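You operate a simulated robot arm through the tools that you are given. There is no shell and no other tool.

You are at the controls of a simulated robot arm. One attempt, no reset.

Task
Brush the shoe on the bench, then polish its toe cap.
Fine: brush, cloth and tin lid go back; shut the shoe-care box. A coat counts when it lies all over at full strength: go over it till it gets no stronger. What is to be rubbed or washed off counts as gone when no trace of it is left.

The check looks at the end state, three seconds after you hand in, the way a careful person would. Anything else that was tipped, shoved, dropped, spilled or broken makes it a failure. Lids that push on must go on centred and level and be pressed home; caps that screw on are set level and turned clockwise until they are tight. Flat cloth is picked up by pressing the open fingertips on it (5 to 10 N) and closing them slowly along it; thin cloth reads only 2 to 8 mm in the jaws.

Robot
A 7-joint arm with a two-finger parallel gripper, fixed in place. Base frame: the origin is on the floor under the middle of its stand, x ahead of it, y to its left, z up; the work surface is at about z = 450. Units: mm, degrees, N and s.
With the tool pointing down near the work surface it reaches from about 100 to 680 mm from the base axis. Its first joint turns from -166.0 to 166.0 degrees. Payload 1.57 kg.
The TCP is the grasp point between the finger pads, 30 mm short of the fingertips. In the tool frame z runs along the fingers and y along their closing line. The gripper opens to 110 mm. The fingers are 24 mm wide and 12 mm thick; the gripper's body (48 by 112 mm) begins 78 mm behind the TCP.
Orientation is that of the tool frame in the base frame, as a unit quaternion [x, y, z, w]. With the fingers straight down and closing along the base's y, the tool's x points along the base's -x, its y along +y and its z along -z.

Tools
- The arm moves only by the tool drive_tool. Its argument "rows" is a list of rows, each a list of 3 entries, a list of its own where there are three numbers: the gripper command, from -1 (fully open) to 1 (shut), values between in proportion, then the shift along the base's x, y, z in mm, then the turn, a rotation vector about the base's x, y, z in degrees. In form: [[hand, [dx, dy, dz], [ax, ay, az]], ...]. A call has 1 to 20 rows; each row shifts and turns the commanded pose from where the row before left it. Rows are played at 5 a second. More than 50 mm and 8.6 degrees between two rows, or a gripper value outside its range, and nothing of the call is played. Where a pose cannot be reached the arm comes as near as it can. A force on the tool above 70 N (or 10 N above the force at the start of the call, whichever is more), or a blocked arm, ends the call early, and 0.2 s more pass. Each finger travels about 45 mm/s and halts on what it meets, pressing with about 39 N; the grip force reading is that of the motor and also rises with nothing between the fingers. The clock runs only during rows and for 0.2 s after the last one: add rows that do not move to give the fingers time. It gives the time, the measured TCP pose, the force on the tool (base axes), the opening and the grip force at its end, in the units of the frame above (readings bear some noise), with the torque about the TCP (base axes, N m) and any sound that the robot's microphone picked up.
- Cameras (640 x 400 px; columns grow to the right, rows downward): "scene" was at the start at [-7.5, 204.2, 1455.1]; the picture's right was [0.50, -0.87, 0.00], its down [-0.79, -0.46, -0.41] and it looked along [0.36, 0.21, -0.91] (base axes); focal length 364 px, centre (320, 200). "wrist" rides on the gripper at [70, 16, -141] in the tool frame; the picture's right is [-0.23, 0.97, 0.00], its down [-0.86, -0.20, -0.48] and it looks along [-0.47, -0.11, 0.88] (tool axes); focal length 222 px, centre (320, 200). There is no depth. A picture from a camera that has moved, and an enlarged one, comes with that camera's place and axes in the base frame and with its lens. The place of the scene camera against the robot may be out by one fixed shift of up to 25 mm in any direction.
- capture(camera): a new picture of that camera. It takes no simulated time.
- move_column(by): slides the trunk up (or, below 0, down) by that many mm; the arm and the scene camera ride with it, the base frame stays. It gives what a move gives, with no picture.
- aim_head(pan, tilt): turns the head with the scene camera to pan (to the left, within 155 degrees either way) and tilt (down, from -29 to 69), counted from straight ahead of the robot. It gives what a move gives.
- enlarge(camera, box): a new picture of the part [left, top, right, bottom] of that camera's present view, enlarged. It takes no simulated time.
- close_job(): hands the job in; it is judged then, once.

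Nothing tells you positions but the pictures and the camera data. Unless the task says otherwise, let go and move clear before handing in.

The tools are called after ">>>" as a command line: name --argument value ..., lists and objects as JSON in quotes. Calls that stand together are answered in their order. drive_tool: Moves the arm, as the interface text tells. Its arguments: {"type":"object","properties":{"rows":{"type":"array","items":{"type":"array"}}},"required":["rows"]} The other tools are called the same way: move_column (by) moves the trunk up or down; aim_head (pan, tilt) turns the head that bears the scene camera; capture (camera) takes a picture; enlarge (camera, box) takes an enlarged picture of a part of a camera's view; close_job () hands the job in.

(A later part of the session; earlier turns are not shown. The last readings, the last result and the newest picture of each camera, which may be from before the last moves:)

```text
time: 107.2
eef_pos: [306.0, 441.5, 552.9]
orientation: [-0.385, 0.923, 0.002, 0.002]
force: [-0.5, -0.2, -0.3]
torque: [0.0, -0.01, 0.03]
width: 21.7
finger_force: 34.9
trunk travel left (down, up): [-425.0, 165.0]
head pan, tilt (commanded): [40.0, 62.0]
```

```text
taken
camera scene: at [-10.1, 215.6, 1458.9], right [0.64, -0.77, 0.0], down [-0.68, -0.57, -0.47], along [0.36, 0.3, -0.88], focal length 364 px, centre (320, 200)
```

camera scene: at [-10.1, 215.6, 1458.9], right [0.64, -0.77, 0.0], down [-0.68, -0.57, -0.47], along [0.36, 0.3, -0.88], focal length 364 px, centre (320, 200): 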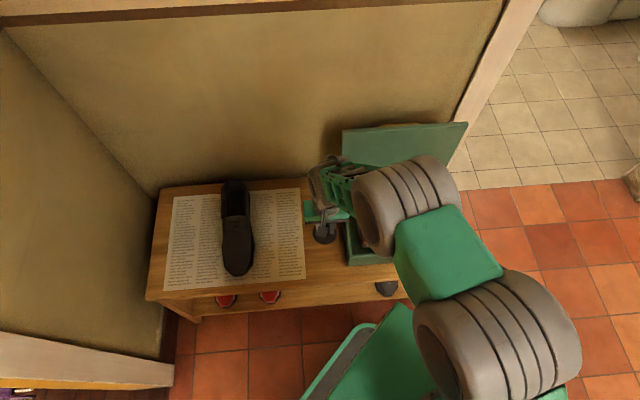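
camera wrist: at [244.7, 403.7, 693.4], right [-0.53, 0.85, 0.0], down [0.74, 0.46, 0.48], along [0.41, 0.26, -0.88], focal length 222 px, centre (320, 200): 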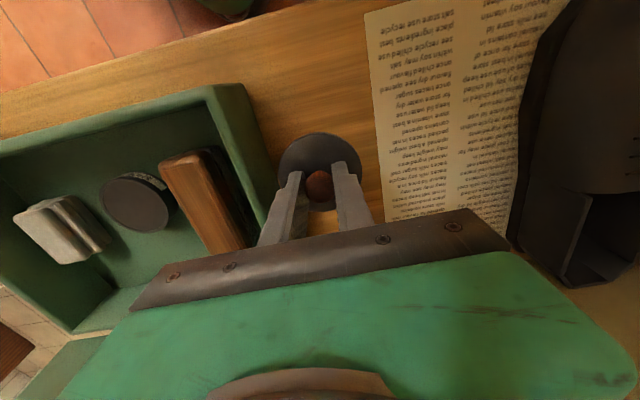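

>>> drive_tool --rows '[[0.9, [0, 0, -20], [0, 0, 0]], [0.9, [0, 0, -10], [0, 0, 0]], [0.9, [0, 0, -5], [0, 0, 0]], [0.9, [0, 0, -4], [0, 0, 0]], [0.9, [0, 0, 0], [0, 0, 0]]]'

>>> enlarge --camera "wrist" --box '[240, 80, 400, 240]'

```text
time: 108.4
eef_pos: [306.7, 442.8, 514.7]
orientation: [-0.386, 0.923, 0.002, 0.001]
force: [-0.2, -0.5, -0.5]
torque: [0.01, 0.04, 0.01]
width: 21.8
finger_force: 35.0
trunk travel left (down, up): [-425.0, 165.0]
head pan, tilt (commanded): [40.0, 62.0]
```

```text
2.50 times, centred on (320, 160) of wrist
camera zoom: at [244.7, 404.5, 654.8], right [-0.53, 0.85, 0.0], down [0.74, 0.46, 0.48], along [0.41, 0.26, -0.88], focal length 555 px, centre (320, 300)
```

zoom: 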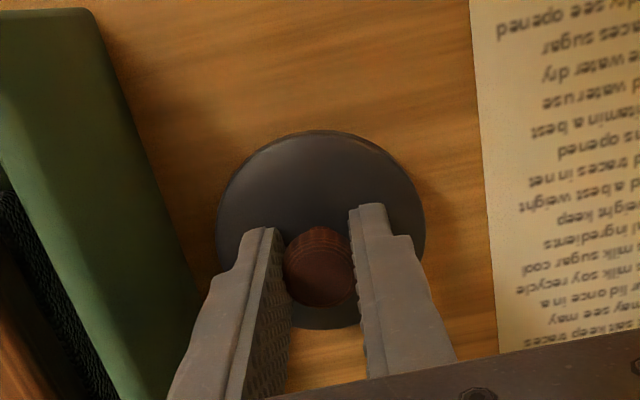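

>>> drive_tool --rows '[[0.9, [0, 0, -3], [0, 0, 0]], [0.9, [0, 0, -3], [0, 0, 0]], [0.9, [0, 0, -2], [0, 0, 0]], [0.9, [0, 0, 0], [0, 0, 0]]]'

```text
time: 109.4
eef_pos: [305.4, 443.4, 506.7]
orientation: [-0.385, 0.923, 0.002, 0.0]
force: [0.3, 0.4, -0.1]
torque: [-0.02, 0.01, -0.02]
width: 21.7
finger_force: 35.3
trunk travel left (down, up): [-425.0, 165.0]
head pan, tilt (commanded): [40.0, 62.0]
```

>>> drive_tool --rows '[[0.9, [0, 0, -2], [0, 0, 0]], [0.9, [0, 0, -2], [0, 0, 0]], [0.9, [0, 0, 0], [0, 0, 0]]]'

```text
time: 110.2
eef_pos: [306.6, 443.0, 502.2]
orientation: [-0.385, 0.923, 0.002, 0.001]
force: [-0.5, -0.2, -0.6]
torque: [-0.03, 0.0, 0.01]
width: 22.1
finger_force: 34.8
trunk travel left (down, up): [-425.0, 165.0]
head pan, tilt (commanded): [40.0, 62.0]
```

>>> drive_tool --rows '[[0.9, [0, 0, -2], [0, 0, 0]], [0.9, [0, 0, -2], [0, 0, 0]], [0.9, [0, 0, 0], [0, 0, 0]]]'

>>> enlarge --camera "wrist" --box '[240, 80, 400, 240]'

```text
time: 111.0
eef_pos: [306.5, 443.3, 499.1]
orientation: [-0.385, 0.923, 0.002, 0.001]
force: [0.1, 0.3, 0.0]
torque: [0.02, 0.02, -0.02]
width: 22.1
finger_force: 34.4
trunk travel left (down, up): [-425.0, 165.0]
head pan, tilt (commanded): [40.0, 62.0]
```

```text
2.50 times, centred on (320, 160) of wrist
camera zoom: at [245.1, 405.3, 638.8], right [-0.53, 0.85, 0.0], down [0.74, 0.46, 0.48], along [0.41, 0.26, -0.88], focal length 555 px, centre (320, 300)
```

zoom: 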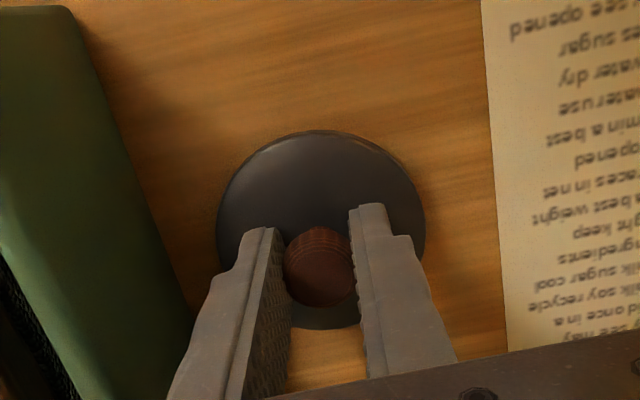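

>>> drive_tool --rows '[[0.9, [0, 0, -1.5], [0, 0, 0]], [0.9, [0, 0, -1.5], [0, 0, 0]], [0.9, [0, 0, 0], [0, 0, 0]]]'

```text
time: 111.8
eef_pos: [306.8, 443.6, 496.0]
orientation: [-0.386, 0.923, 0.003, 0.002]
force: [-0.2, -0.3, -0.7]
torque: [0.02, -0.02, -0.02]
width: 21.9
finger_force: 35.5
trunk travel left (down, up): [-425.0, 165.0]
head pan, tilt (commanded): [40.0, 62.0]
```

>>> drive_tool --rows '[[0.9, [0, 0, -1.5], [0, 0, 0]], [0.9, [0, 0, -1.5], [0, 0, 0]], [0.9, [0, 0, 0], [0, 0, 0]]]'

```text
time: 112.6
eef_pos: [306.4, 442.7, 493.5]
orientation: [-0.385, 0.923, 0.003, 0.001]
force: [-0.6, 0.3, 0.4]
torque: [-0.03, -0.02, -0.01]
width: 22.1
finger_force: 34.9
trunk travel left (down, up): [-425.0, 165.0]
head pan, tilt (commanded): [40.0, 62.0]
```

>>> drive_tool --rows '[[0.9, [0, 0, -1.5], [0, 0, 0]], [0.9, [0, 0, -1.5], [0, 0, 0]], [0.9, [0, 0, 0], [0, 0, 0]]]'

>>> enlarge --camera "scene" --box '[290, 190, 360, 260]'

```text
time: 113.4
eef_pos: [305.2, 443.2, 489.3]
orientation: [-0.386, 0.923, 0.003, 0.002]
force: [0.3, -0.3, -0.3]
torque: [-0.01, -0.02, 0.01]
width: 21.9
finger_force: 34.3
trunk travel left (down, up): [-425.0, 165.0]
head pan, tilt (commanded): [40.0, 62.0]
```

```text
5.71 times, centred on (325, 225) of scene
camera zoom: at [-10.2, 215.4, 1458.9], right [0.64, -0.77, 0.0], down [-0.68, -0.57, -0.47], along [0.36, 0.3, -0.88], focal length 2081 px, centre (291, 57)
```

zoom: 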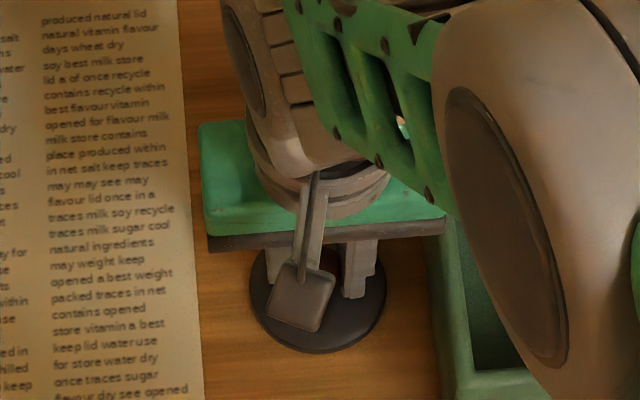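

>>> drive_tool --rows '[[0.9, [0, 0, -1.5], [0, 0, 0]], [0.9, [0, 0, -1.5], [0, 0, 0]], [0.9, [0, 0, 0], [0, 0, 0]]]'

```text
time: 114.2
eef_pos: [305.9, 444.9, 489.6]
orientation: [-0.384, 0.923, 0.003, 0.003]
force: [-1.3, -6.8, 22.3]
torque: [-0.21, 0.1, 0.02]
width: 21.9
finger_force: 35.3
trunk travel left (down, up): [-425.0, 165.0]
head pan, tilt (commanded): [40.0, 62.0]
```

The lid touched the bench (22 N). Releasing and rising.

>>> drive_tool --rows '[[0.9, [0, 0, 1.5], [0, 0, 0]], [0.6, [0, 0, 0], [0, 0, 0]], [0.4, [0, 0, 0], [0, 0, 0]], [0.2, [0, 0, 0], [0, 0, 0]], [0.2, [0, 0, 0], [0, 0, 0]], [0.2, [0, 0, 15], [0, 0, 0]], [0.2, [0, 0, 30], [0, 0, 0]], [0.2, [0, 0, 40], [0, 0, 0]], [0.2, [0, 0, 40], [0, 0, 0]], [0.2, [0, 0, 0], [0, 0, 0]]]'

>>> capture --camera "wrist"

>>> enlarge --camera "scene" --box '[290, 190, 360, 260]'

```text
time: 116.4
eef_pos: [303.9, 442.4, 613.6]
orientation: [-0.385, 0.923, 0.002, 0.001]
force: [-0.8, -0.3, -0.5]
torque: [0.01, -0.04, 0.01]
width: 44.1
finger_force: 0.1
trunk travel left (down, up): [-425.0, 165.0]
head pan, tilt (commanded): [40.0, 62.0]
```

```text
taken
camera wrist: at [243.4, 403.8, 753.9], right [-0.53, 0.85, 0.0], down [0.74, 0.46, 0.48], along [0.4, 0.26, -0.88], focal length 222 px, centre (320, 200)
```

wrist: 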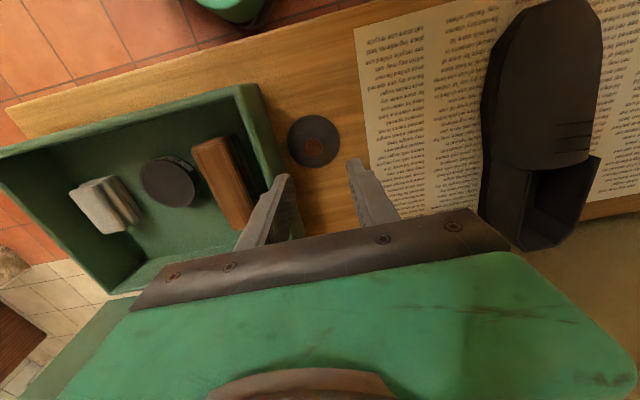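

```text
5.71 times, centred on (325, 225) of scene
camera zoom: at [-10.4, 215.1, 1458.9], right [0.64, -0.77, 0.0], down [-0.68, -0.57, -0.47], along [0.36, 0.3, -0.88], focal length 2081 px, centre (291, 57)
```

zoom: 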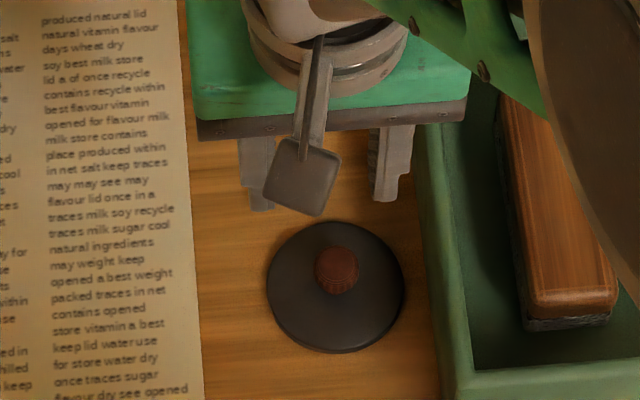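

The lid lies flat on the bench. Now to inspect the cloth: moving to a viewpoint in front of it.

>>> drive_tool --rows '[[0.2, [0, 0, 30], [0, 0, 0]], [0.0, [27, -40, 0], [0, 0, 0]], [0.0, [27, -40, 0], [0, 0, 0]], [0.0, [27, -40, 0], [0, 0, 0]], [0.0, [27, -40, 0], [0, 0, 0]], [0.0, [27, -40, 0], [0, 0, 0]], [0.0, [27, -40, 0], [0, 0, 0]], [0.0, [0, 0, 0], [0, 0, 0]]]'

>>> capture --camera "wrist"

>>> enlarge --camera "scene" --box '[335, 170, 475, 270]'

```text
time: 118.2
eef_pos: [467.0, 202.6, 646.2]
orientation: [-0.385, 0.923, 0.002, 0.001]
force: [0.8, 0.1, 0.0]
torque: [0.0, -0.03, 0.01]
width: 54.9
finger_force: 0.1
trunk travel left (down, up): [-425.0, 165.0]
head pan, tilt (commanded): [40.0, 62.0]
```

```text
taken
camera wrist: at [405.9, 164.5, 785.8], right [-0.53, 0.85, 0.0], down [0.74, 0.47, 0.48], along [0.4, 0.26, -0.88], focal length 222 px, centre (320, 200)
```

wrist: 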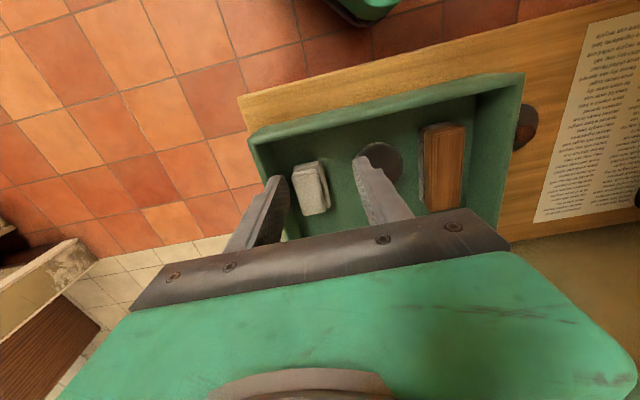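

```text
4.00 times, centred on (405, 220) of scene
camera zoom: at [-10.1, 215.0, 1459.0], right [0.64, -0.77, 0.0], down [-0.68, -0.57, -0.47], along [0.36, 0.3, -0.88], focal length 1457 px, centre (-20, 120)
```

zoom: 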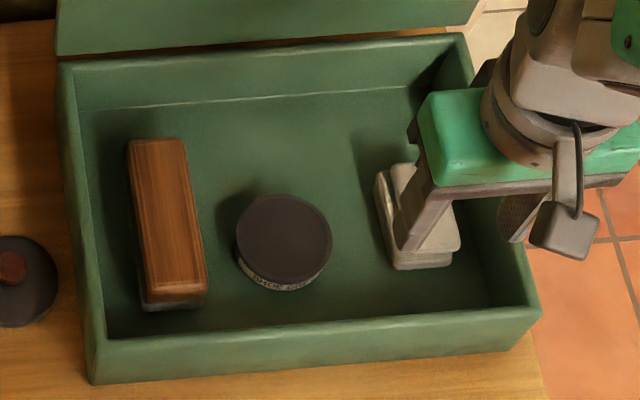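

>>> enlarge --camera "wrist" --box '[260, 130, 360, 230]'

>>> enlarge --camera "wrist" --box '[330, 110, 480, 220]'

```text
4.00 times, centred on (310, 180) of wrist
camera zoom: at [405.9, 164.5, 785.8], right [-0.53, 0.85, 0.0], down [0.74, 0.47, 0.48], along [0.4, 0.26, -0.88], focal length 888 px, centre (360, 280)
```

zoom: 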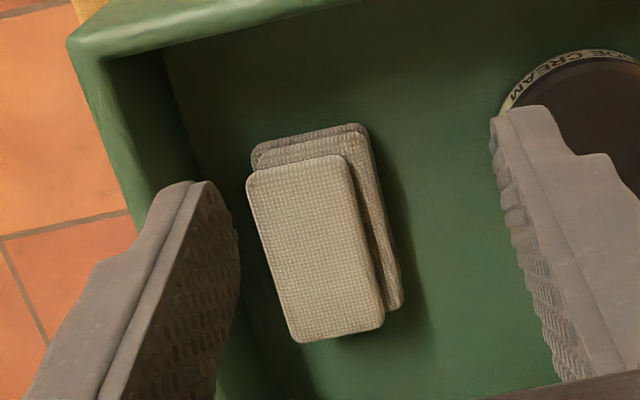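

```text
3.64 times, centred on (405, 165) of wrist
camera zoom: at [405.9, 164.5, 785.8], right [-0.53, 0.85, 0.0], down [0.74, 0.47, 0.48], along [0.4, 0.26, -0.88], focal length 808 px, centre (11, 327)
```

zoom: 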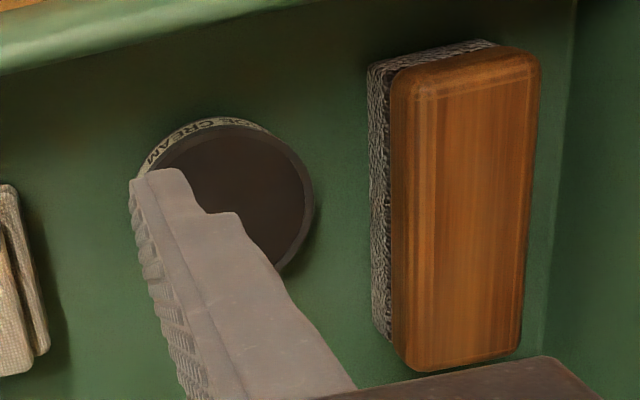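

The cloth is a folded pad (~42 × 77 mm, top z ≈ 489). I'll open the fingers fully and look more closely at tin and pad from here.

>>> drive_tool --rows '[[-1, [-10, 15, -20], [0, 0, 0]], [-1, [-10, 15, -20], [0, 0, 0]], [-1, [0, 0, 0], [0, 0, 0]], [-1, [0, 0, 0], [0, 0, 0]], [-1, [0, 0, 0], [0, 0, 0]]]'

>>> capture --camera "wrist"

>>> enlarge --camera "wrist" --box '[260, 80, 400, 220]'

```text
time: 119.4
eef_pos: [447.8, 232.9, 602.6]
orientation: [-0.385, 0.923, 0.002, 0.001]
force: [0.4, -0.1, 0.0]
torque: [0.02, -0.02, -0.01]
width: 109.8
finger_force: 0.0
trunk travel left (down, up): [-425.0, 165.0]
head pan, tilt (commanded): [40.0, 62.0]
```

```text
taken
camera wrist: at [386.4, 194.4, 743.6], right [-0.53, 0.85, 0.0], down [0.74, 0.46, 0.48], along [0.41, 0.26, -0.88], focal length 222 px, centre (320, 200)
```

wrist: 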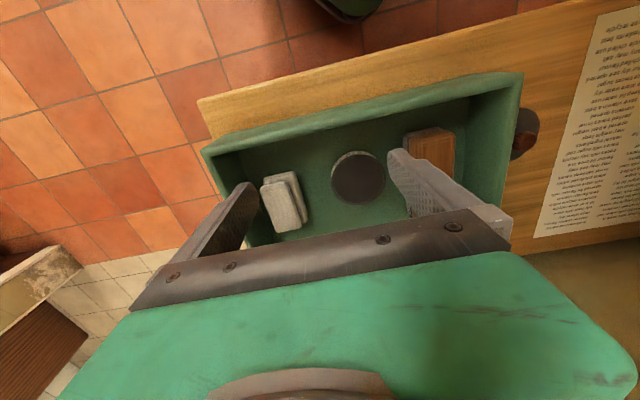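

```text
2.86 times, centred on (330, 150) of wrist
camera zoom: at [386.4, 194.4, 743.6], right [-0.53, 0.85, 0.0], down [0.74, 0.46, 0.48], along [0.41, 0.26, -0.88], focal length 635 px, centre (291, 343)
```

zoom: 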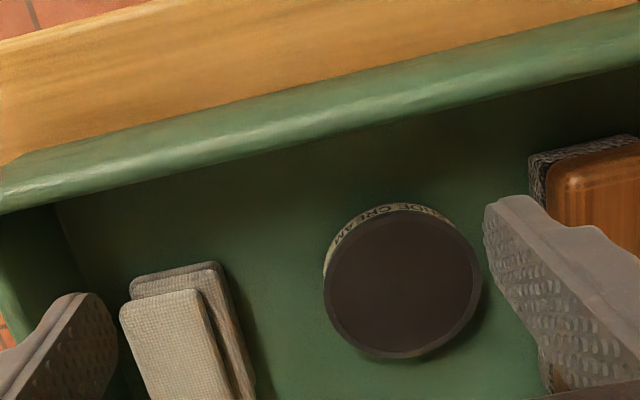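

The cream fills the tin to near the rim. The pad is too close to the right wall for my finger shanks, so I'll turn the hand 90°, lift the pad by its ends and shift it toward the middle for a better grip.

>>> drive_tool --rows '[[-0.8, [7, 0, 10], [0, 0, -7.5]], [-0.8, [7, 0, 10], [0, 0, -7.5]], [-0.8, [7, 0, 10], [0, 0, -7.5]], [-0.8, [7, 0, 0], [0, 0, -7.5]], [-0.8, [7, 0, 0], [0, 0, -7.5]], [-0.8, [7, 0, 0], [0, 0, -7.5]], [-0.8, [7, 0, 0], [0, 0, -7.5]], [-0.8, [7, 0, 0], [0, 0, -7.5]], [-0.8, [8, 0, 0], [0, 0, -7.5]], [-0.8, [8, 0, 0], [0, 0, -7.5]], [-0.8, [8, 0, 0], [0, 0, -7.5]], [-0.8, [8, 0, 0], [0, 0, -7.5]], [-0.8, [0, 0, 0], [0, 0, 0]], [-0.8, [0, 0, 0], [0, 0, 0]]]'

>>> capture --camera "wrist"

>>> enlarge --camera "wrist" --box '[240, 50, 420, 230]'

```text
time: 122.4
eef_pos: [534.3, 232.7, 632.1]
orientation: [0.381, 0.925, 0.0, 0.003]
force: [-1.1, -0.3, 0.0]
torque: [-0.03, -0.03, 0.01]
width: 98.9
finger_force: 0.0
trunk travel left (down, up): [-425.0, 165.0]
head pan, tilt (commanded): [40.0, 62.0]
```

```text
taken
camera wrist: at [496.0, 293.4, 772.8], right [0.85, 0.53, 0.0], down [0.46, -0.74, 0.48], along [0.26, -0.41, -0.88], focal length 222 px, centre (320, 200)
```

wrist: 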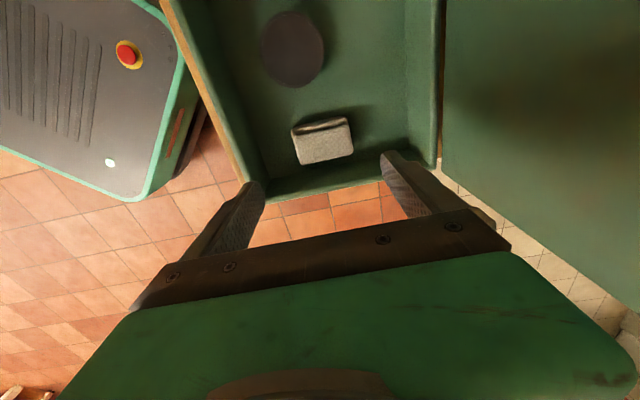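

```text
2.22 times, centred on (330, 140) of wrist
camera zoom: at [496.0, 293.4, 772.8], right [0.85, 0.53, 0.0], down [0.46, -0.74, 0.48], along [0.26, -0.41, -0.88], focal length 494 px, centre (298, 333)
```

zoom: 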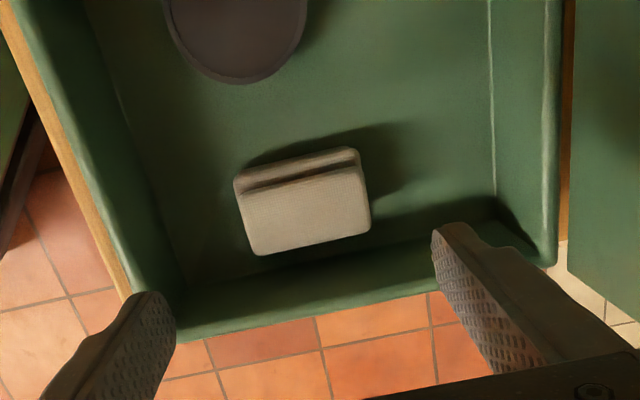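

Pad is centred under the hand (e2 ≈ 545). Descending to grip it by its ends.

>>> drive_tool --rows '[[-0.8, [1, 1, -35], [0, 0, 0]], [-0.8, [0, 0, -35], [0, 0, 0]], [-0.8, [0, 0, -30], [0, 0, 0]], [-0.8, [0, 0, -18], [0, 0, 0]], [-0.8, [0, 0, -8], [0, 0, 0]], [-0.8, [0, 0, 0], [0, 0, 0]]]'

>>> enlarge --camera "wrist" --box '[220, 50, 420, 230]'

```text
time: 123.8
eef_pos: [536.6, 233.8, 508.6]
orientation: [0.38, 0.925, 0.001, 0.003]
force: [-0.3, 0.5, 0.5]
torque: [-0.03, 0.01, 0.0]
width: 98.9
finger_force: 0.0
trunk travel left (down, up): [-425.0, 165.0]
head pan, tilt (commanded): [40.0, 62.0]
```

```text
2.22 times, centred on (320, 140) of wrist
camera zoom: at [497.8, 295.0, 647.9], right [0.85, 0.53, 0.0], down [0.46, -0.74, 0.48], along [0.26, -0.41, -0.88], focal length 494 px, centre (320, 333)
```

zoom: 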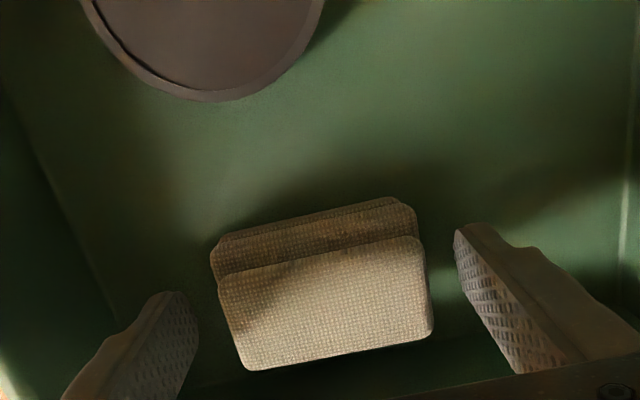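

>>> drive_tool --rows '[[-0.8, [0, 0, -6], [0, 0, 0]], [-0.65, [0, 0, 0], [0, 0, 0]], [-0.5, [0, 0, 0], [0, 0, 0]], [-0.4, [0, 0, 0], [0, 0, 0]], [-0.3, [0, 0, 0], [0, 0, 0]], [-0.2, [0, 0, 0], [0, 0, 0]], [-0.2, [0, 0, 0], [0, 0, 0]]]'

>>> enlarge --camera "wrist" --box '[220, 50, 420, 230]'

```text
time: 125.4
eef_pos: [536.4, 233.5, 502.2]
orientation: [0.381, 0.925, 0.001, 0.003]
force: [1.0, 0.3, 0.0]
torque: [-0.05, 0.06, 0.01]
width: 73.6
finger_force: 38.0
trunk travel left (down, up): [-425.0, 165.0]
head pan, tilt (commanded): [40.0, 62.0]
```

```text
2.22 times, centred on (320, 140) of wrist
camera zoom: at [497.5, 294.9, 642.4], right [0.85, 0.53, 0.0], down [0.46, -0.74, 0.48], along [0.26, -0.41, -0.88], focal length 494 px, centre (320, 333)
```

zoom: 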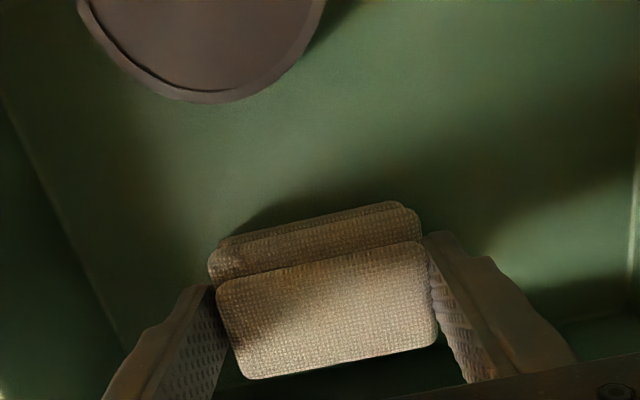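

Held at 73.6 mm. Lifting slightly, shifting 15 mm toward the tin side, and setting it down.

>>> drive_tool --rows '[[-0.2, [0, 0, 5], [0, 0, 0]], [-0.2, [0, 0, 7], [0, 0, 0]], [-0.2, [-5.3, 5.3, 0], [0, 0, 0]], [-0.2, [-5.3, 5.3, 0], [0, 0, 0]], [-0.2, [0, 0, -5], [0, 0, 0]], [-0.2, [0, 0, -4], [0, 0, 0]], [-0.2, [0, 0, -2], [0, 0, 0]], [-0.2, [0, 0, 0], [0, 0, 0]]]'

>>> enlarge --camera "wrist" --box '[220, 50, 420, 230]'

```text
time: 127.2
eef_pos: [526.7, 244.6, 502.7]
orientation: [0.38, 0.925, 0.001, 0.003]
force: [-1.8, -0.9, 0.8]
torque: [-0.07, 0.13, -0.02]
width: 73.7
finger_force: 38.4
trunk travel left (down, up): [-425.0, 165.0]
head pan, tilt (commanded): [40.0, 62.0]
```

```text
2.22 times, centred on (320, 140) of wrist
camera zoom: at [486.9, 305.8, 642.4], right [0.85, 0.53, 0.0], down [0.46, -0.74, 0.48], along [0.26, -0.41, -0.88], focal length 494 px, centre (320, 333)
```

zoom: 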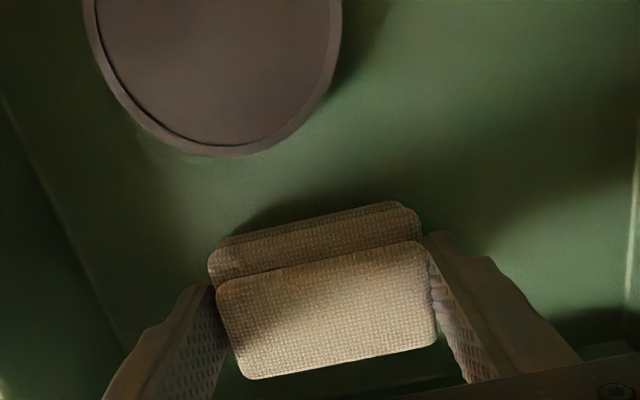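

The pad is in its new spot. I'll release, rise, turn back 90°, and regrip across its width.

>>> drive_tool --rows '[[-0.35, [0, 0, -0.5], [0, 0, 0]], [-0.5, [0, 0, 0], [0, 0, 0]], [-0.7, [0, 0, 0], [0, 0, 0]], [-0.8, [0, 0, 10], [0, 0, 0]], [-0.8, [0, 0, 30], [0, 0, 0]], [-0.8, [0, 0, 40], [0, 0, 0]], [-0.5, [0, 0, 10], [0, 0, 7.5]], [-0.2, [0, 0, 0], [0, 0, 7.5]], [0, [0, 0, 0], [0, 0, 7.5]], [0, [0, 0, 0], [0, 0, 7.5]], [0, [0, 0, 0], [0, 0, 7.5]], [0, [0, 0, 0], [0, 0, 7.5]], [0, [0, 0, 0], [0, 0, 7.5]], [0, [0, 0, 0], [0, 0, 7.5]], [0, [0, 0, 0], [0, 0, 7.5]], [0, [0, 0, 0], [0, 0, 7.5]], [0, [0, 0, 0], [0, 0, 7.5]], [0, [0, 0, 0], [0, 0, 7.5]], [0, [0, 0, 0], [0, 0, 0]]]'

>>> capture --camera "wrist"

>>> enlarge --camera "wrist" --box '[220, 50, 420, 230]'

```text
time: 131.2
eef_pos: [525.2, 244.4, 592.0]
orientation: [-0.385, 0.923, 0.002, 0.001]
force: [-0.1, 0.7, -0.4]
torque: [-0.01, 0.02, -0.01]
width: 55.2
finger_force: 0.0
trunk travel left (down, up): [-425.0, 165.0]
head pan, tilt (commanded): [40.0, 62.0]
```

```text
taken
camera wrist: at [464.7, 207.1, 731.9], right [-0.53, 0.85, 0.0], down [0.74, 0.47, 0.48], along [0.4, 0.26, -0.88], focal length 222 px, centre (320, 200)
```

wrist: 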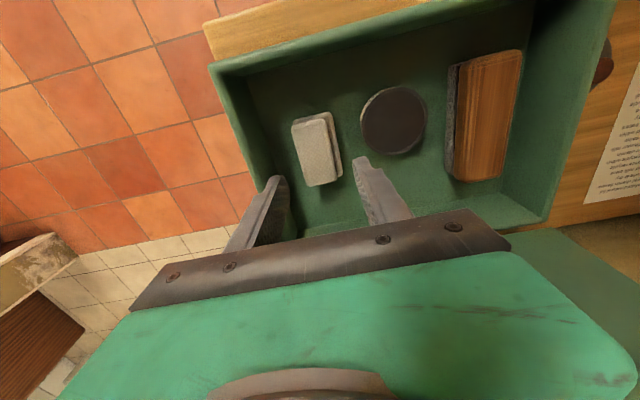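

```text
2.22 times, centred on (320, 140) of wrist
camera zoom: at [464.7, 207.1, 731.9], right [-0.53, 0.85, 0.0], down [0.74, 0.47, 0.48], along [0.4, 0.26, -0.88], focal length 494 px, centre (320, 333)
```

zoom: 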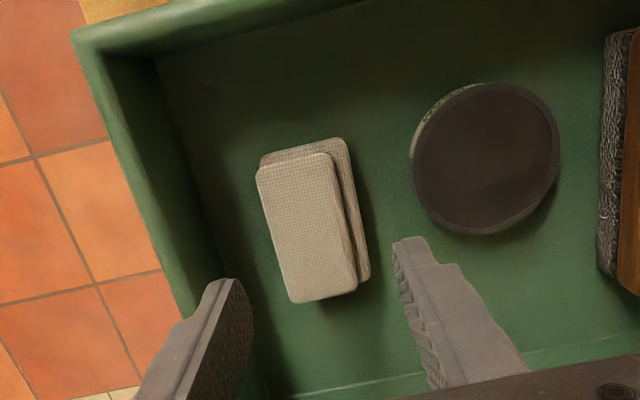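

Pad centre is now e1≈200, with room on both sides. Descending to grip across its width.

>>> drive_tool --rows '[[0, [1.1, -1.1, -30], [0, 0, 0]], [0, [0, 0, -30], [0, 0, 0]], [0, [0, 0, -18], [0, 0, 0]], [0, [0, 0, -8], [0, 0, 0]], [0, [0, 0, 0], [0, 0, 0]]]'

>>> enlarge --camera "wrist" --box '[220, 50, 420, 230]'

```text
time: 132.4
eef_pos: [526.8, 245.3, 505.4]
orientation: [-0.385, 0.923, 0.002, 0.001]
force: [-0.1, -0.9, 0.2]
torque: [0.02, 0.03, 0.01]
width: 54.9
finger_force: 0.1
trunk travel left (down, up): [-425.0, 165.0]
head pan, tilt (commanded): [40.0, 62.0]
```

```text
2.22 times, centred on (320, 140) of wrist
camera zoom: at [466.1, 205.7, 645.4], right [-0.53, 0.85, 0.0], down [0.74, 0.46, 0.48], along [0.41, 0.26, -0.88], focal length 494 px, centre (320, 333)
```

zoom: 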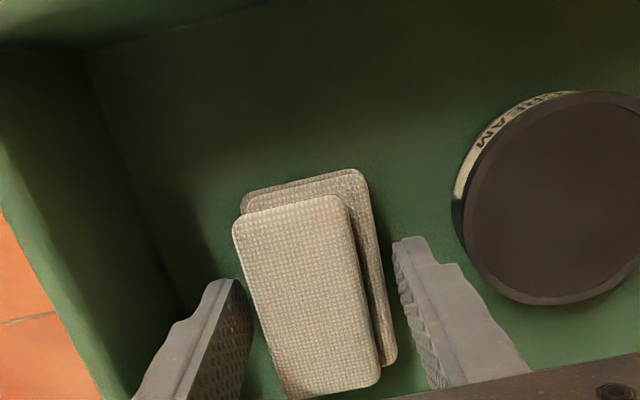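

>>> drive_tool --rows '[[0.05, [0, 0, -4], [0, 0, 0]], [0.12, [0, 0, 0], [0, 0, 0]], [0.2, [0, 0, 0], [0, 0, 0]], [0.3, [0, 0, 0], [0, 0, 0]], [0.5, [0, 0, 0], [0, 0, 0]], [0.7, [0, 0, 0], [0, 0, 0]], [0.7, [0, 0, 0], [0, 0, 0]]]'

>>> enlarge --camera "wrist" --box '[220, 50, 420, 230]'

```text
time: 134.0
eef_pos: [527.0, 243.8, 500.3]
orientation: [-0.385, 0.923, 0.003, 0.001]
force: [0.4, 0.3, 0.8]
torque: [-0.02, -0.02, 0.02]
width: 44.9
finger_force: 39.0
trunk travel left (down, up): [-425.0, 165.0]
head pan, tilt (commanded): [40.0, 62.0]
```

```text
2.22 times, centred on (320, 140) of wrist
camera zoom: at [466.2, 205.4, 641.5], right [-0.53, 0.85, 0.0], down [0.74, 0.46, 0.48], along [0.41, 0.26, -0.88], focal length 494 px, centre (320, 333)
```

zoom: 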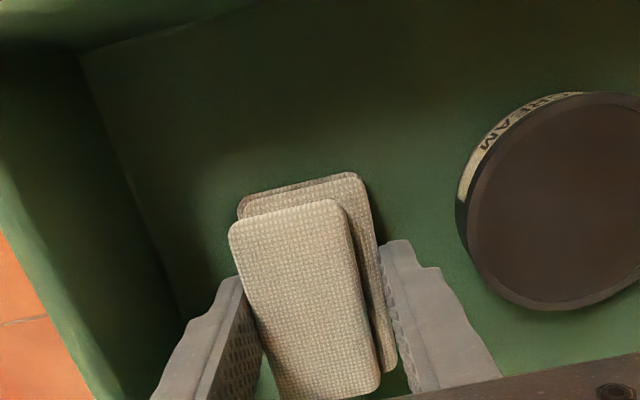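

Firm hold at 44.9 mm. I'll lift the pad, carry it over the tin and tilt it 10° so its front end can dip inside the rim.

>>> drive_tool --rows '[[0.7, [0, 0, 10], [0, 0, 0]], [0.7, [0, 0, 25], [0, 0, 0]], [0.7, [0, 0, 35], [0, 0, 0]], [0.7, [-20, 20, 10], [3.54, -3.54, 0]], [0.7, [-20, 20, 0], [3.54, -3.54, 0]], [0.7, [-19.8, 19.8, 0], [0, 0, 0]], [0.7, [0, 0, 0], [0, 0, 0]]]'

>>> capture --camera "wrist"

>>> enlarge --camera "scene" --box '[335, 150, 475, 270]'

```text
time: 135.6
eef_pos: [466.0, 304.9, 582.5]
orientation: [-0.383, 0.919, 0.036, 0.081]
force: [0.2, 1.0, -0.4]
torque: [0.0, -0.04, 0.02]
width: 44.6
finger_force: 39.0
trunk travel left (down, up): [-425.0, 165.0]
head pan, tilt (commanded): [40.0, 62.0]
```

```text
taken
camera wrist: at [389.1, 250.0, 708.0], right [-0.53, 0.84, 0.04], down [0.68, 0.4, 0.62], along [0.51, 0.36, -0.78], focal length 222 px, centre (320, 200)
```

wrist: 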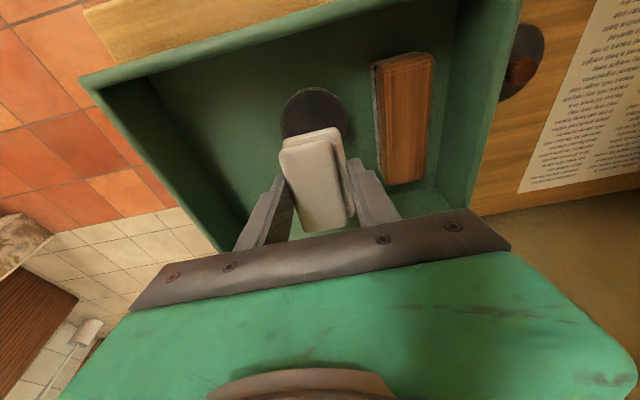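

```text
3.33 times, centred on (405, 210) of scene
camera zoom: at [-10.3, 215.5, 1458.9], right [0.64, -0.77, 0.0], down [-0.68, -0.57, -0.47], along [0.36, 0.3, -0.88], focal length 1214 px, centre (37, 167)
```

zoom: 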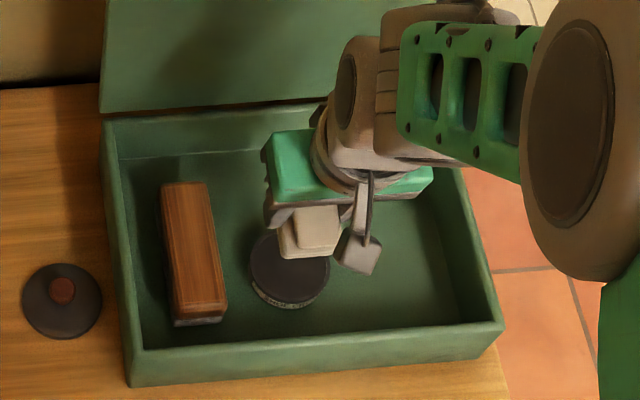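

Pad is over the tin. I'll fine-align and lower slowly until the front end touches the cream.

>>> drive_tool --rows '[[0.7, [1, 4.6, -15], [0, 0, 0]], [0.7, [0, 0, -15], [0, 0, 0]], [0.7, [0, 0, -10], [0, 0, 0]], [0.7, [0, 0, -4], [0, 0, 0]], [0.7, [0, 0, -3], [0, 0, 0]], [0.7, [0, 0, 0], [0, 0, 0]]]'

>>> enlarge --camera "wrist" --box '[240, 60, 400, 230]'

>>> enlarge --camera "scene" --box '[370, 200, 440, 260]'

```text
time: 137.0
eef_pos: [469.4, 306.7, 535.3]
orientation: [-0.384, 0.919, 0.035, 0.081]
force: [0.1, -0.4, -0.1]
torque: [0.03, 0.02, -0.01]
width: 44.9
finger_force: 39.4
trunk travel left (down, up): [-425.0, 165.0]
head pan, tilt (commanded): [40.0, 62.0]
```

```text
2.35 times, centred on (320, 145) of wrist
camera zoom: at [391.6, 253.0, 661.3], right [-0.53, 0.84, 0.04], down [0.68, 0.4, 0.62], along [0.51, 0.36, -0.78], focal length 523 px, centre (320, 329)
```

zoom: 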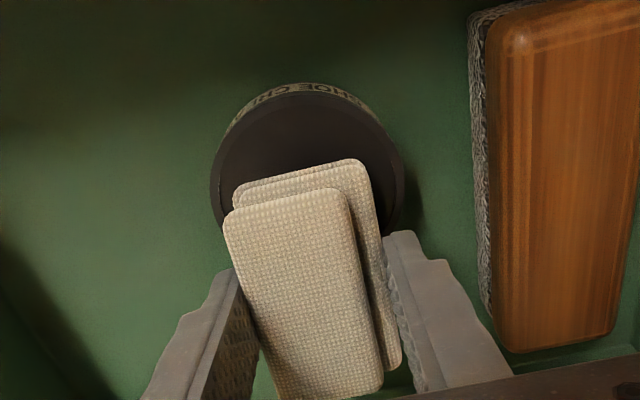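

```text
6.67 times, centred on (405, 230) of scene
camera zoom: at [-10.1, 215.3, 1458.9], right [0.64, -0.77, 0.0], down [-0.68, -0.57, -0.47], along [0.36, 0.3, -0.88], focal length 2428 px, centre (-247, 0)
```

zoom: 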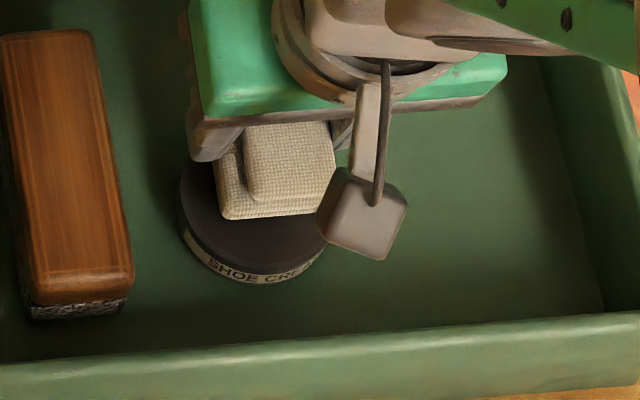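

Pad end is centred over the cream. Continuing down.

>>> drive_tool --rows '[[0.7, [0, 0, -3], [0, 0, 0]], [0.7, [0, 0, -2], [0, 0, 0]], [0.7, [0, 0, -2], [0, 0, 0]], [0.7, [0, 0, 0], [0, 0, 0]]]'

```text
time: 138.0
eef_pos: [470.0, 309.8, 530.5]
orientation: [-0.384, 0.919, 0.036, 0.083]
force: [-6.1, -2.7, 27.7]
torque: [-0.8, 0.8, -0.05]
width: 44.4
finger_force: 39.2
trunk travel left (down, up): [-425.0, 165.0]
head pan, tilt (commanded): [40.0, 62.0]
```

Contact with the cream. I'll ease the pressure and wiggle to pick up polish.

>>> drive_tool --rows '[[0.7, [0, 0, 1.5], [0, 0, 0]], [0.7, [3, -3, 0], [0, 0, 0]], [0.7, [-3, 3, 0], [0, 0, 0]], [0.7, [-3, 3, 0], [0, 0, 0]], [0.7, [3, -3, 0], [0, 0, 0]], [0.7, [3, 3, 0], [0, 0, 0]], [0.7, [-3, -3, 0], [0, 0, 0]], [0.7, [3, -3, 0], [0, 0, 0]], [0.7, [-3, 3, 0], [0, 0, 0]], [0.7, [0, 0, 0], [0, 0, 0]]]'

>>> enlarge --camera "wrist" --box '[240, 60, 400, 230]'

```text
time: 140.2
eef_pos: [470.4, 308.1, 529.6]
orientation: [-0.382, 0.92, 0.035, 0.083]
force: [2.4, -4.3, 22.4]
torque: [-0.65, 0.38, 0.13]
width: 44.7
finger_force: 38.5
trunk travel left (down, up): [-425.0, 165.0]
head pan, tilt (commanded): [40.0, 62.0]
```

```text
2.35 times, centred on (320, 145) of wrist
camera zoom: at [392.0, 253.0, 655.3], right [-0.53, 0.85, 0.04], down [0.67, 0.39, 0.62], along [0.51, 0.36, -0.78], focal length 523 px, centre (320, 329)
```

zoom: 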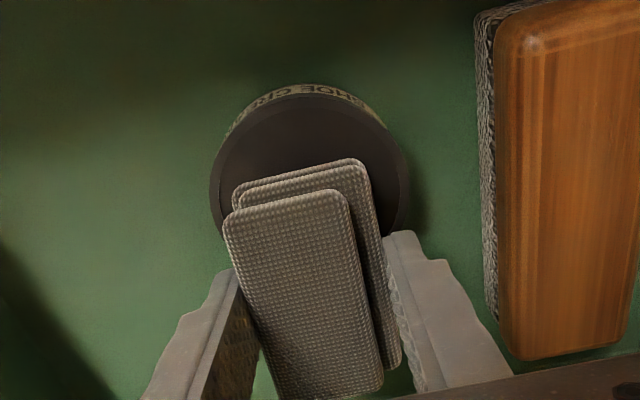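

The pad darkened – it's loaded with polish. I'll lift off and carry it to the toe.

>>> drive_tool --rows '[[0.7, [0, 0, 10], [0, 0, 0]], [0.7, [0, 0, 30], [0, 0, 0]], [0.7, [0, 0, 35], [0, 0, 0]], [0.7, [0, 0, 35], [0, 0, 0]], [0.7, [0, 0, 0], [0, 0, 0]]]'

>>> capture --camera "wrist"

>>> enlarge --camera "scene" --box '[335, 150, 475, 270]'

>>> enlarge --camera "scene" --box '[180, 160, 300, 300]'

```text
time: 141.4
eef_pos: [468.9, 309.1, 638.1]
orientation: [-0.384, 0.919, 0.035, 0.082]
force: [-0.1, 0.5, -0.8]
torque: [-0.01, 0.0, 0.02]
width: 44.7
finger_force: 39.3
trunk travel left (down, up): [-425.0, 165.0]
head pan, tilt (commanded): [40.0, 62.0]
```

```text
taken
camera wrist: at [391.2, 253.9, 764.4], right [-0.53, 0.84, 0.04], down [0.68, 0.4, 0.62], along [0.51, 0.36, -0.78], focal length 222 px, centre (320, 200)
```

wrist: 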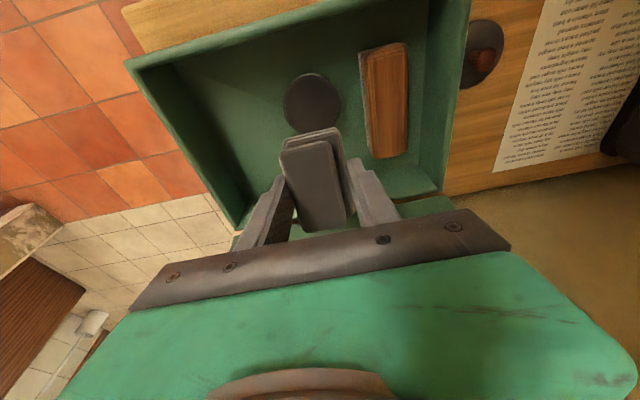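

```text
3.33 times, centred on (405, 210) of scene
camera zoom: at [-10.4, 215.1, 1458.9], right [0.64, -0.77, 0.0], down [-0.68, -0.57, -0.47], along [0.36, 0.3, -0.88], focal length 1214 px, centre (37, 167)
```

zoom: 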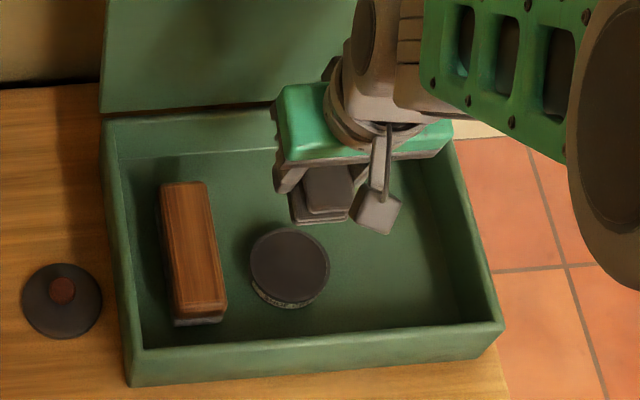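

```text
2.86 times, centred on (240, 230) of scene
camera zoom: at [-10.4, 215.1, 1458.9], right [0.64, -0.77, 0.0], down [-0.68, -0.57, -0.47], along [0.36, 0.3, -0.88], focal length 1040 px, centre (549, 114)
```

zoom: 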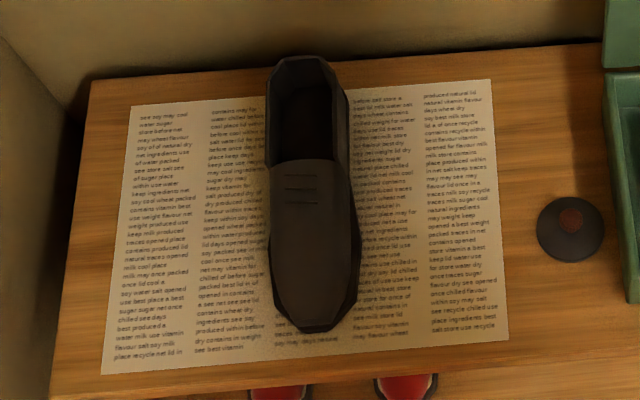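

Cloth is loaded, tin undisturbed. Shoe axis still at e1≈−352, toe tip e2≈440. Moving to the toe.

>>> drive_tool --rows '[[0.7, [-31.5, 23.3, 3], [0, 0, 0]], [0.7, [-31.5, 23.3, 3], [0, 0, 0]], [0.7, [-31.5, 23.3, 3], [0, 0, 0]], [0.7, [-31.5, 23.3, 0], [0, 0, 0]], [0.7, [-31.5, 23.3, 0], [0, 0, 0]], [0.7, [-31.5, 23.3, 0], [0, 0, 0]], [0.7, [-31.5, 23.3, 0], [0, 0, 0]], [0.7, [-31.5, 23.3, 0], [0, 0, 0]], [0.7, [-31.5, 23.3, 0], [0, 0, 0]], [0.7, [-31.5, 23.3, 0], [0, 0, 0]], [0.7, [-31.5, 23.3, 0], [0, 0, 0]], [0.7, [-31.5, 23.3, 0], [0, 0, 0]], [0.7, [0, 0, -30], [0, 0, 0]], [0.7, [0, 0, -30], [0, 0, 0]], [0.7, [0, 0, 0], [0, 0, 0]]]'

>>> enlarge --camera "wrist" --box '[220, 30, 420, 230]'

```text
time: 144.6
eef_pos: [90.1, 586.5, 586.9]
orientation: [-0.384, 0.919, 0.035, 0.082]
force: [0.3, -0.4, -0.1]
torque: [0.02, -0.02, 0.01]
width: 44.5
finger_force: 39.1
trunk travel left (down, up): [-425.0, 165.0]
head pan, tilt (commanded): [40.0, 62.0]
```

```text
2.00 times, centred on (320, 130) of wrist
camera zoom: at [12.1, 531.4, 712.2], right [-0.53, 0.84, 0.04], down [0.68, 0.4, 0.62], along [0.51, 0.36, -0.78], focal length 444 px, centre (320, 340)
```

zoom: 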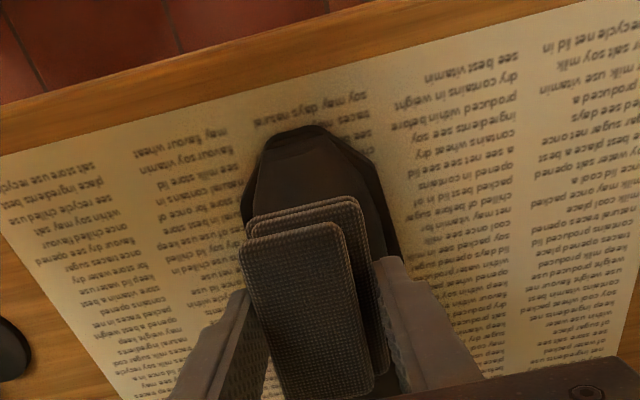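

Aligned with the toe. Lowering to contact.

>>> drive_tool --rows '[[0.7, [0, 0, -20], [0, 0, 0]], [0.7, [0, 0, -12], [0, 0, 0]], [0.7, [0, 0, -4], [0, 0, 0]], [0.7, [0, 0, -3], [0, 0, 0]], [0.7, [0, 0, 0], [0, 0, 0]]]'

```text
time: 145.8
eef_pos: [90.6, 586.8, 549.7]
orientation: [-0.383, 0.919, 0.035, 0.082]
force: [0.3, 0.4, -1.2]
torque: [-0.01, 0.01, -0.01]
width: 44.5
finger_force: 39.7
trunk travel left (down, up): [-425.0, 165.0]
head pan, tilt (commanded): [40.0, 62.0]
```

>>> drive_tool --rows '[[0.7, [0, 0, -2], [0, 0, 0]], [0.7, [0, 0, -2], [0, 0, 0]], [0.7, [0, 0, 0], [0, 0, 0]]]'

```text
time: 146.6
eef_pos: [90.5, 588.5, 545.1]
orientation: [-0.384, 0.919, 0.036, 0.081]
force: [-0.2, 0.1, -0.5]
torque: [-0.07, 0.0, 0.02]
width: 44.7
finger_force: 38.7
trunk travel left (down, up): [-425.0, 165.0]
head pan, tilt (commanded): [40.0, 62.0]
```

>>> drive_tool --rows '[[0.7, [0, 0, -1.5], [0, 0, 0]], [0.7, [0, 0, -1.5], [0, 0, 0]], [0.7, [0, 0, 0], [0, 0, 0]]]'

```text
time: 147.4
eef_pos: [89.9, 588.4, 544.0]
orientation: [-0.383, 0.919, 0.037, 0.083]
force: [-1.8, -10.4, 23.4]
torque: [0.35, -0.69, -0.25]
width: 44.6
finger_force: 39.0
trunk travel left (down, up): [-425.0, 165.0]
head pan, tilt (commanded): [40.0, 62.0]
```

Contact is at the pad's rear; I'll shift forward 12 mm and tilt slightly more, then rub along the toe.

>>> drive_tool --rows '[[0.7, [0, 0, 2], [0, 0, 0]], [0.7, [-8.5, -8.5, -1], [1.77, -1.77, 0]], [0.7, [0, 0, -2.5], [0, 0, 0]], [0.7, [0, 0, 0], [0, 0, 0]]]'

```text
time: 148.4
eef_pos: [82.7, 579.4, 541.4]
orientation: [-0.383, 0.917, 0.044, 0.102]
force: [-0.9, -1.5, 1.4]
torque: [-0.12, -0.01, -0.04]
width: 44.7
finger_force: 39.2
trunk travel left (down, up): [-425.0, 165.0]
head pan, tilt (commanded): [40.0, 62.0]
```

>>> drive_tool --rows '[[0.7, [0, 0, -1.5], [0, 0, 0]], [0.7, [0, 0, 0], [0, 0, 0]]]'

```text
time: 149.0
eef_pos: [82.0, 580.3, 539.9]
orientation: [-0.383, 0.917, 0.045, 0.102]
force: [-1.1, -4.0, 10.5]
torque: [0.22, -0.35, -0.07]
width: 44.9
finger_force: 39.4
trunk travel left (down, up): [-425.0, 165.0]
head pan, tilt (commanded): [40.0, 62.0]
```

>>> drive_tool --rows '[[0.7, [0, 0, 0], [2.12, -2.12, 0]], [0.7, [0, 0, 0], [0, 0, 0]]]'

```text
time: 149.6
eef_pos: [81.9, 579.0, 538.4]
orientation: [-0.382, 0.914, 0.054, 0.125]
force: [-3.5, -2.2, 3.6]
torque: [-0.18, 0.28, -0.02]
width: 44.4
finger_force: 38.5
trunk travel left (down, up): [-425.0, 165.0]
head pan, tilt (commanded): [40.0, 62.0]
```

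Pad lies nearly flat on the toe now. Rubbing strokes along and across.

>>> drive_tool --rows '[[0.7, [0, 0, -1], [0, 0, 0]], [0.7, [-5, -5, -1.7], [0, 0, 0]], [0.7, [-5, -5, -1.7], [0, 0, 0]], [0.7, [5, 5, 1.7], [0, 0, 0]], [0.7, [5, 5, 1.7], [0, 0, 0]], [0.7, [5, -5, -0.5], [0, 0, 0]], [0.7, [5, -5, -1], [0, 0, 0]], [0.7, [-5, 5, 1], [0, 0, 0]], [0.7, [-5, 5, 0.5], [0, 0, 0]], [0.7, [-5, 5, -0.5], [0, 0, 0]], [0.7, [-5, 5, -1], [0, 0, 0]], [0.7, [5, -5, 1], [0, 0, 0]], [0.7, [5, -5, 0.5], [0, 0, 0]], [0.7, [-5, -5, -1.7], [0, 0, 0]], [0.7, [-5, -5, -1.7], [0, 0, 0]], [0.7, [5, 5, 1.7], [0, 0, 0]], [0.7, [5, 5, 1.7], [0, 0, 0]], [0.7, [0, 0, 0], [0, 0, 0]]]'

```text
time: 153.4
eef_pos: [81.4, 579.9, 537.9]
orientation: [-0.381, 0.914, 0.053, 0.125]
force: [-2.6, -2.8, 2.4]
torque: [-0.16, 0.13, 0.0]
width: 44.7
finger_force: 39.4
trunk travel left (down, up): [-425.0, 165.0]
head pan, tilt (commanded): [40.0, 62.0]
```

Now I'll lift and move aside to see the effect.

>>> drive_tool --rows '[[0.7, [0, 0, 20], [0, 0, 0]], [0.7, [0, 0, 40], [0, 0, 0]], [0.7, [20, -20, 30], [0, 0, 0]], [0.7, [30, -30, 10], [0, 0, 0]], [0.7, [30, -30, 0], [0, 0, 0]], [0.7, [30, -30, 0], [0, 0, 0]], [0.7, [0, 0, 0], [0, 0, 0]]]'

>>> enlarge --camera "wrist" --box '[380, 20, 500, 220]'

>>> enlarge --camera "scene" --box '[205, 205, 275, 290]'

>>> capture --camera "wrist"

```text
time: 155.0
eef_pos: [193.5, 467.7, 639.0]
orientation: [-0.381, 0.914, 0.054, 0.125]
force: [-1.1, -0.2, 0.7]
torque: [0.01, 0.03, -0.02]
width: 44.4
finger_force: 39.1
trunk travel left (down, up): [-425.0, 165.0]
head pan, tilt (commanded): [40.0, 62.0]
```

```text
2.00 times, centred on (440, 120) of wrist
camera zoom: at [106.9, 404.7, 755.3], right [-0.54, 0.84, 0.06], down [0.63, 0.35, 0.69], along [0.56, 0.41, -0.72], focal length 444 px, centre (80, 360)
```

zoom: 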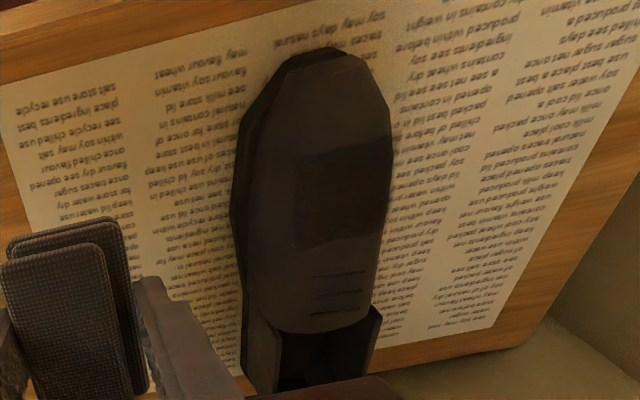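

```text
4.71 times, centred on (240, 248) of scene
camera zoom: at [-10.1, 215.0, 1458.9], right [0.64, -0.77, 0.0], down [-0.68, -0.57, -0.47], along [0.36, 0.3, -0.88], focal length 1714 px, centre (696, -24)
```

zoom: 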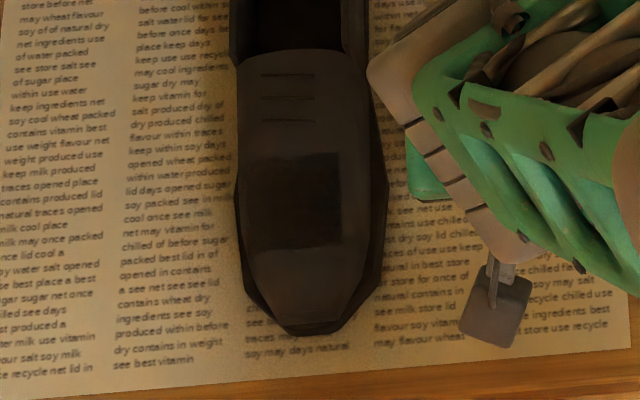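

```text
taken
camera wrist: at [106.9, 404.7, 755.3], right [-0.54, 0.84, 0.06], down [0.63, 0.35, 0.69], along [0.56, 0.41, -0.72], focal length 222 px, centre (320, 200)
```

wrist: 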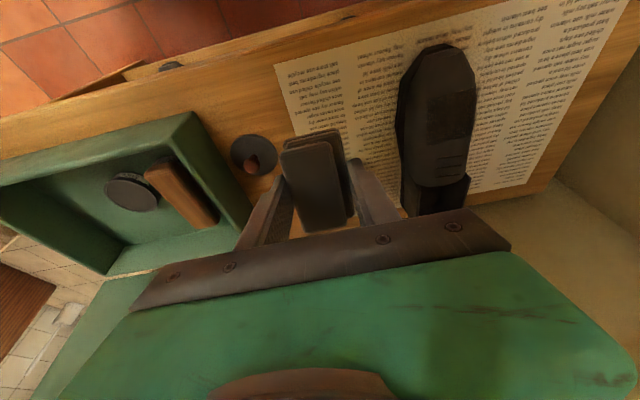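

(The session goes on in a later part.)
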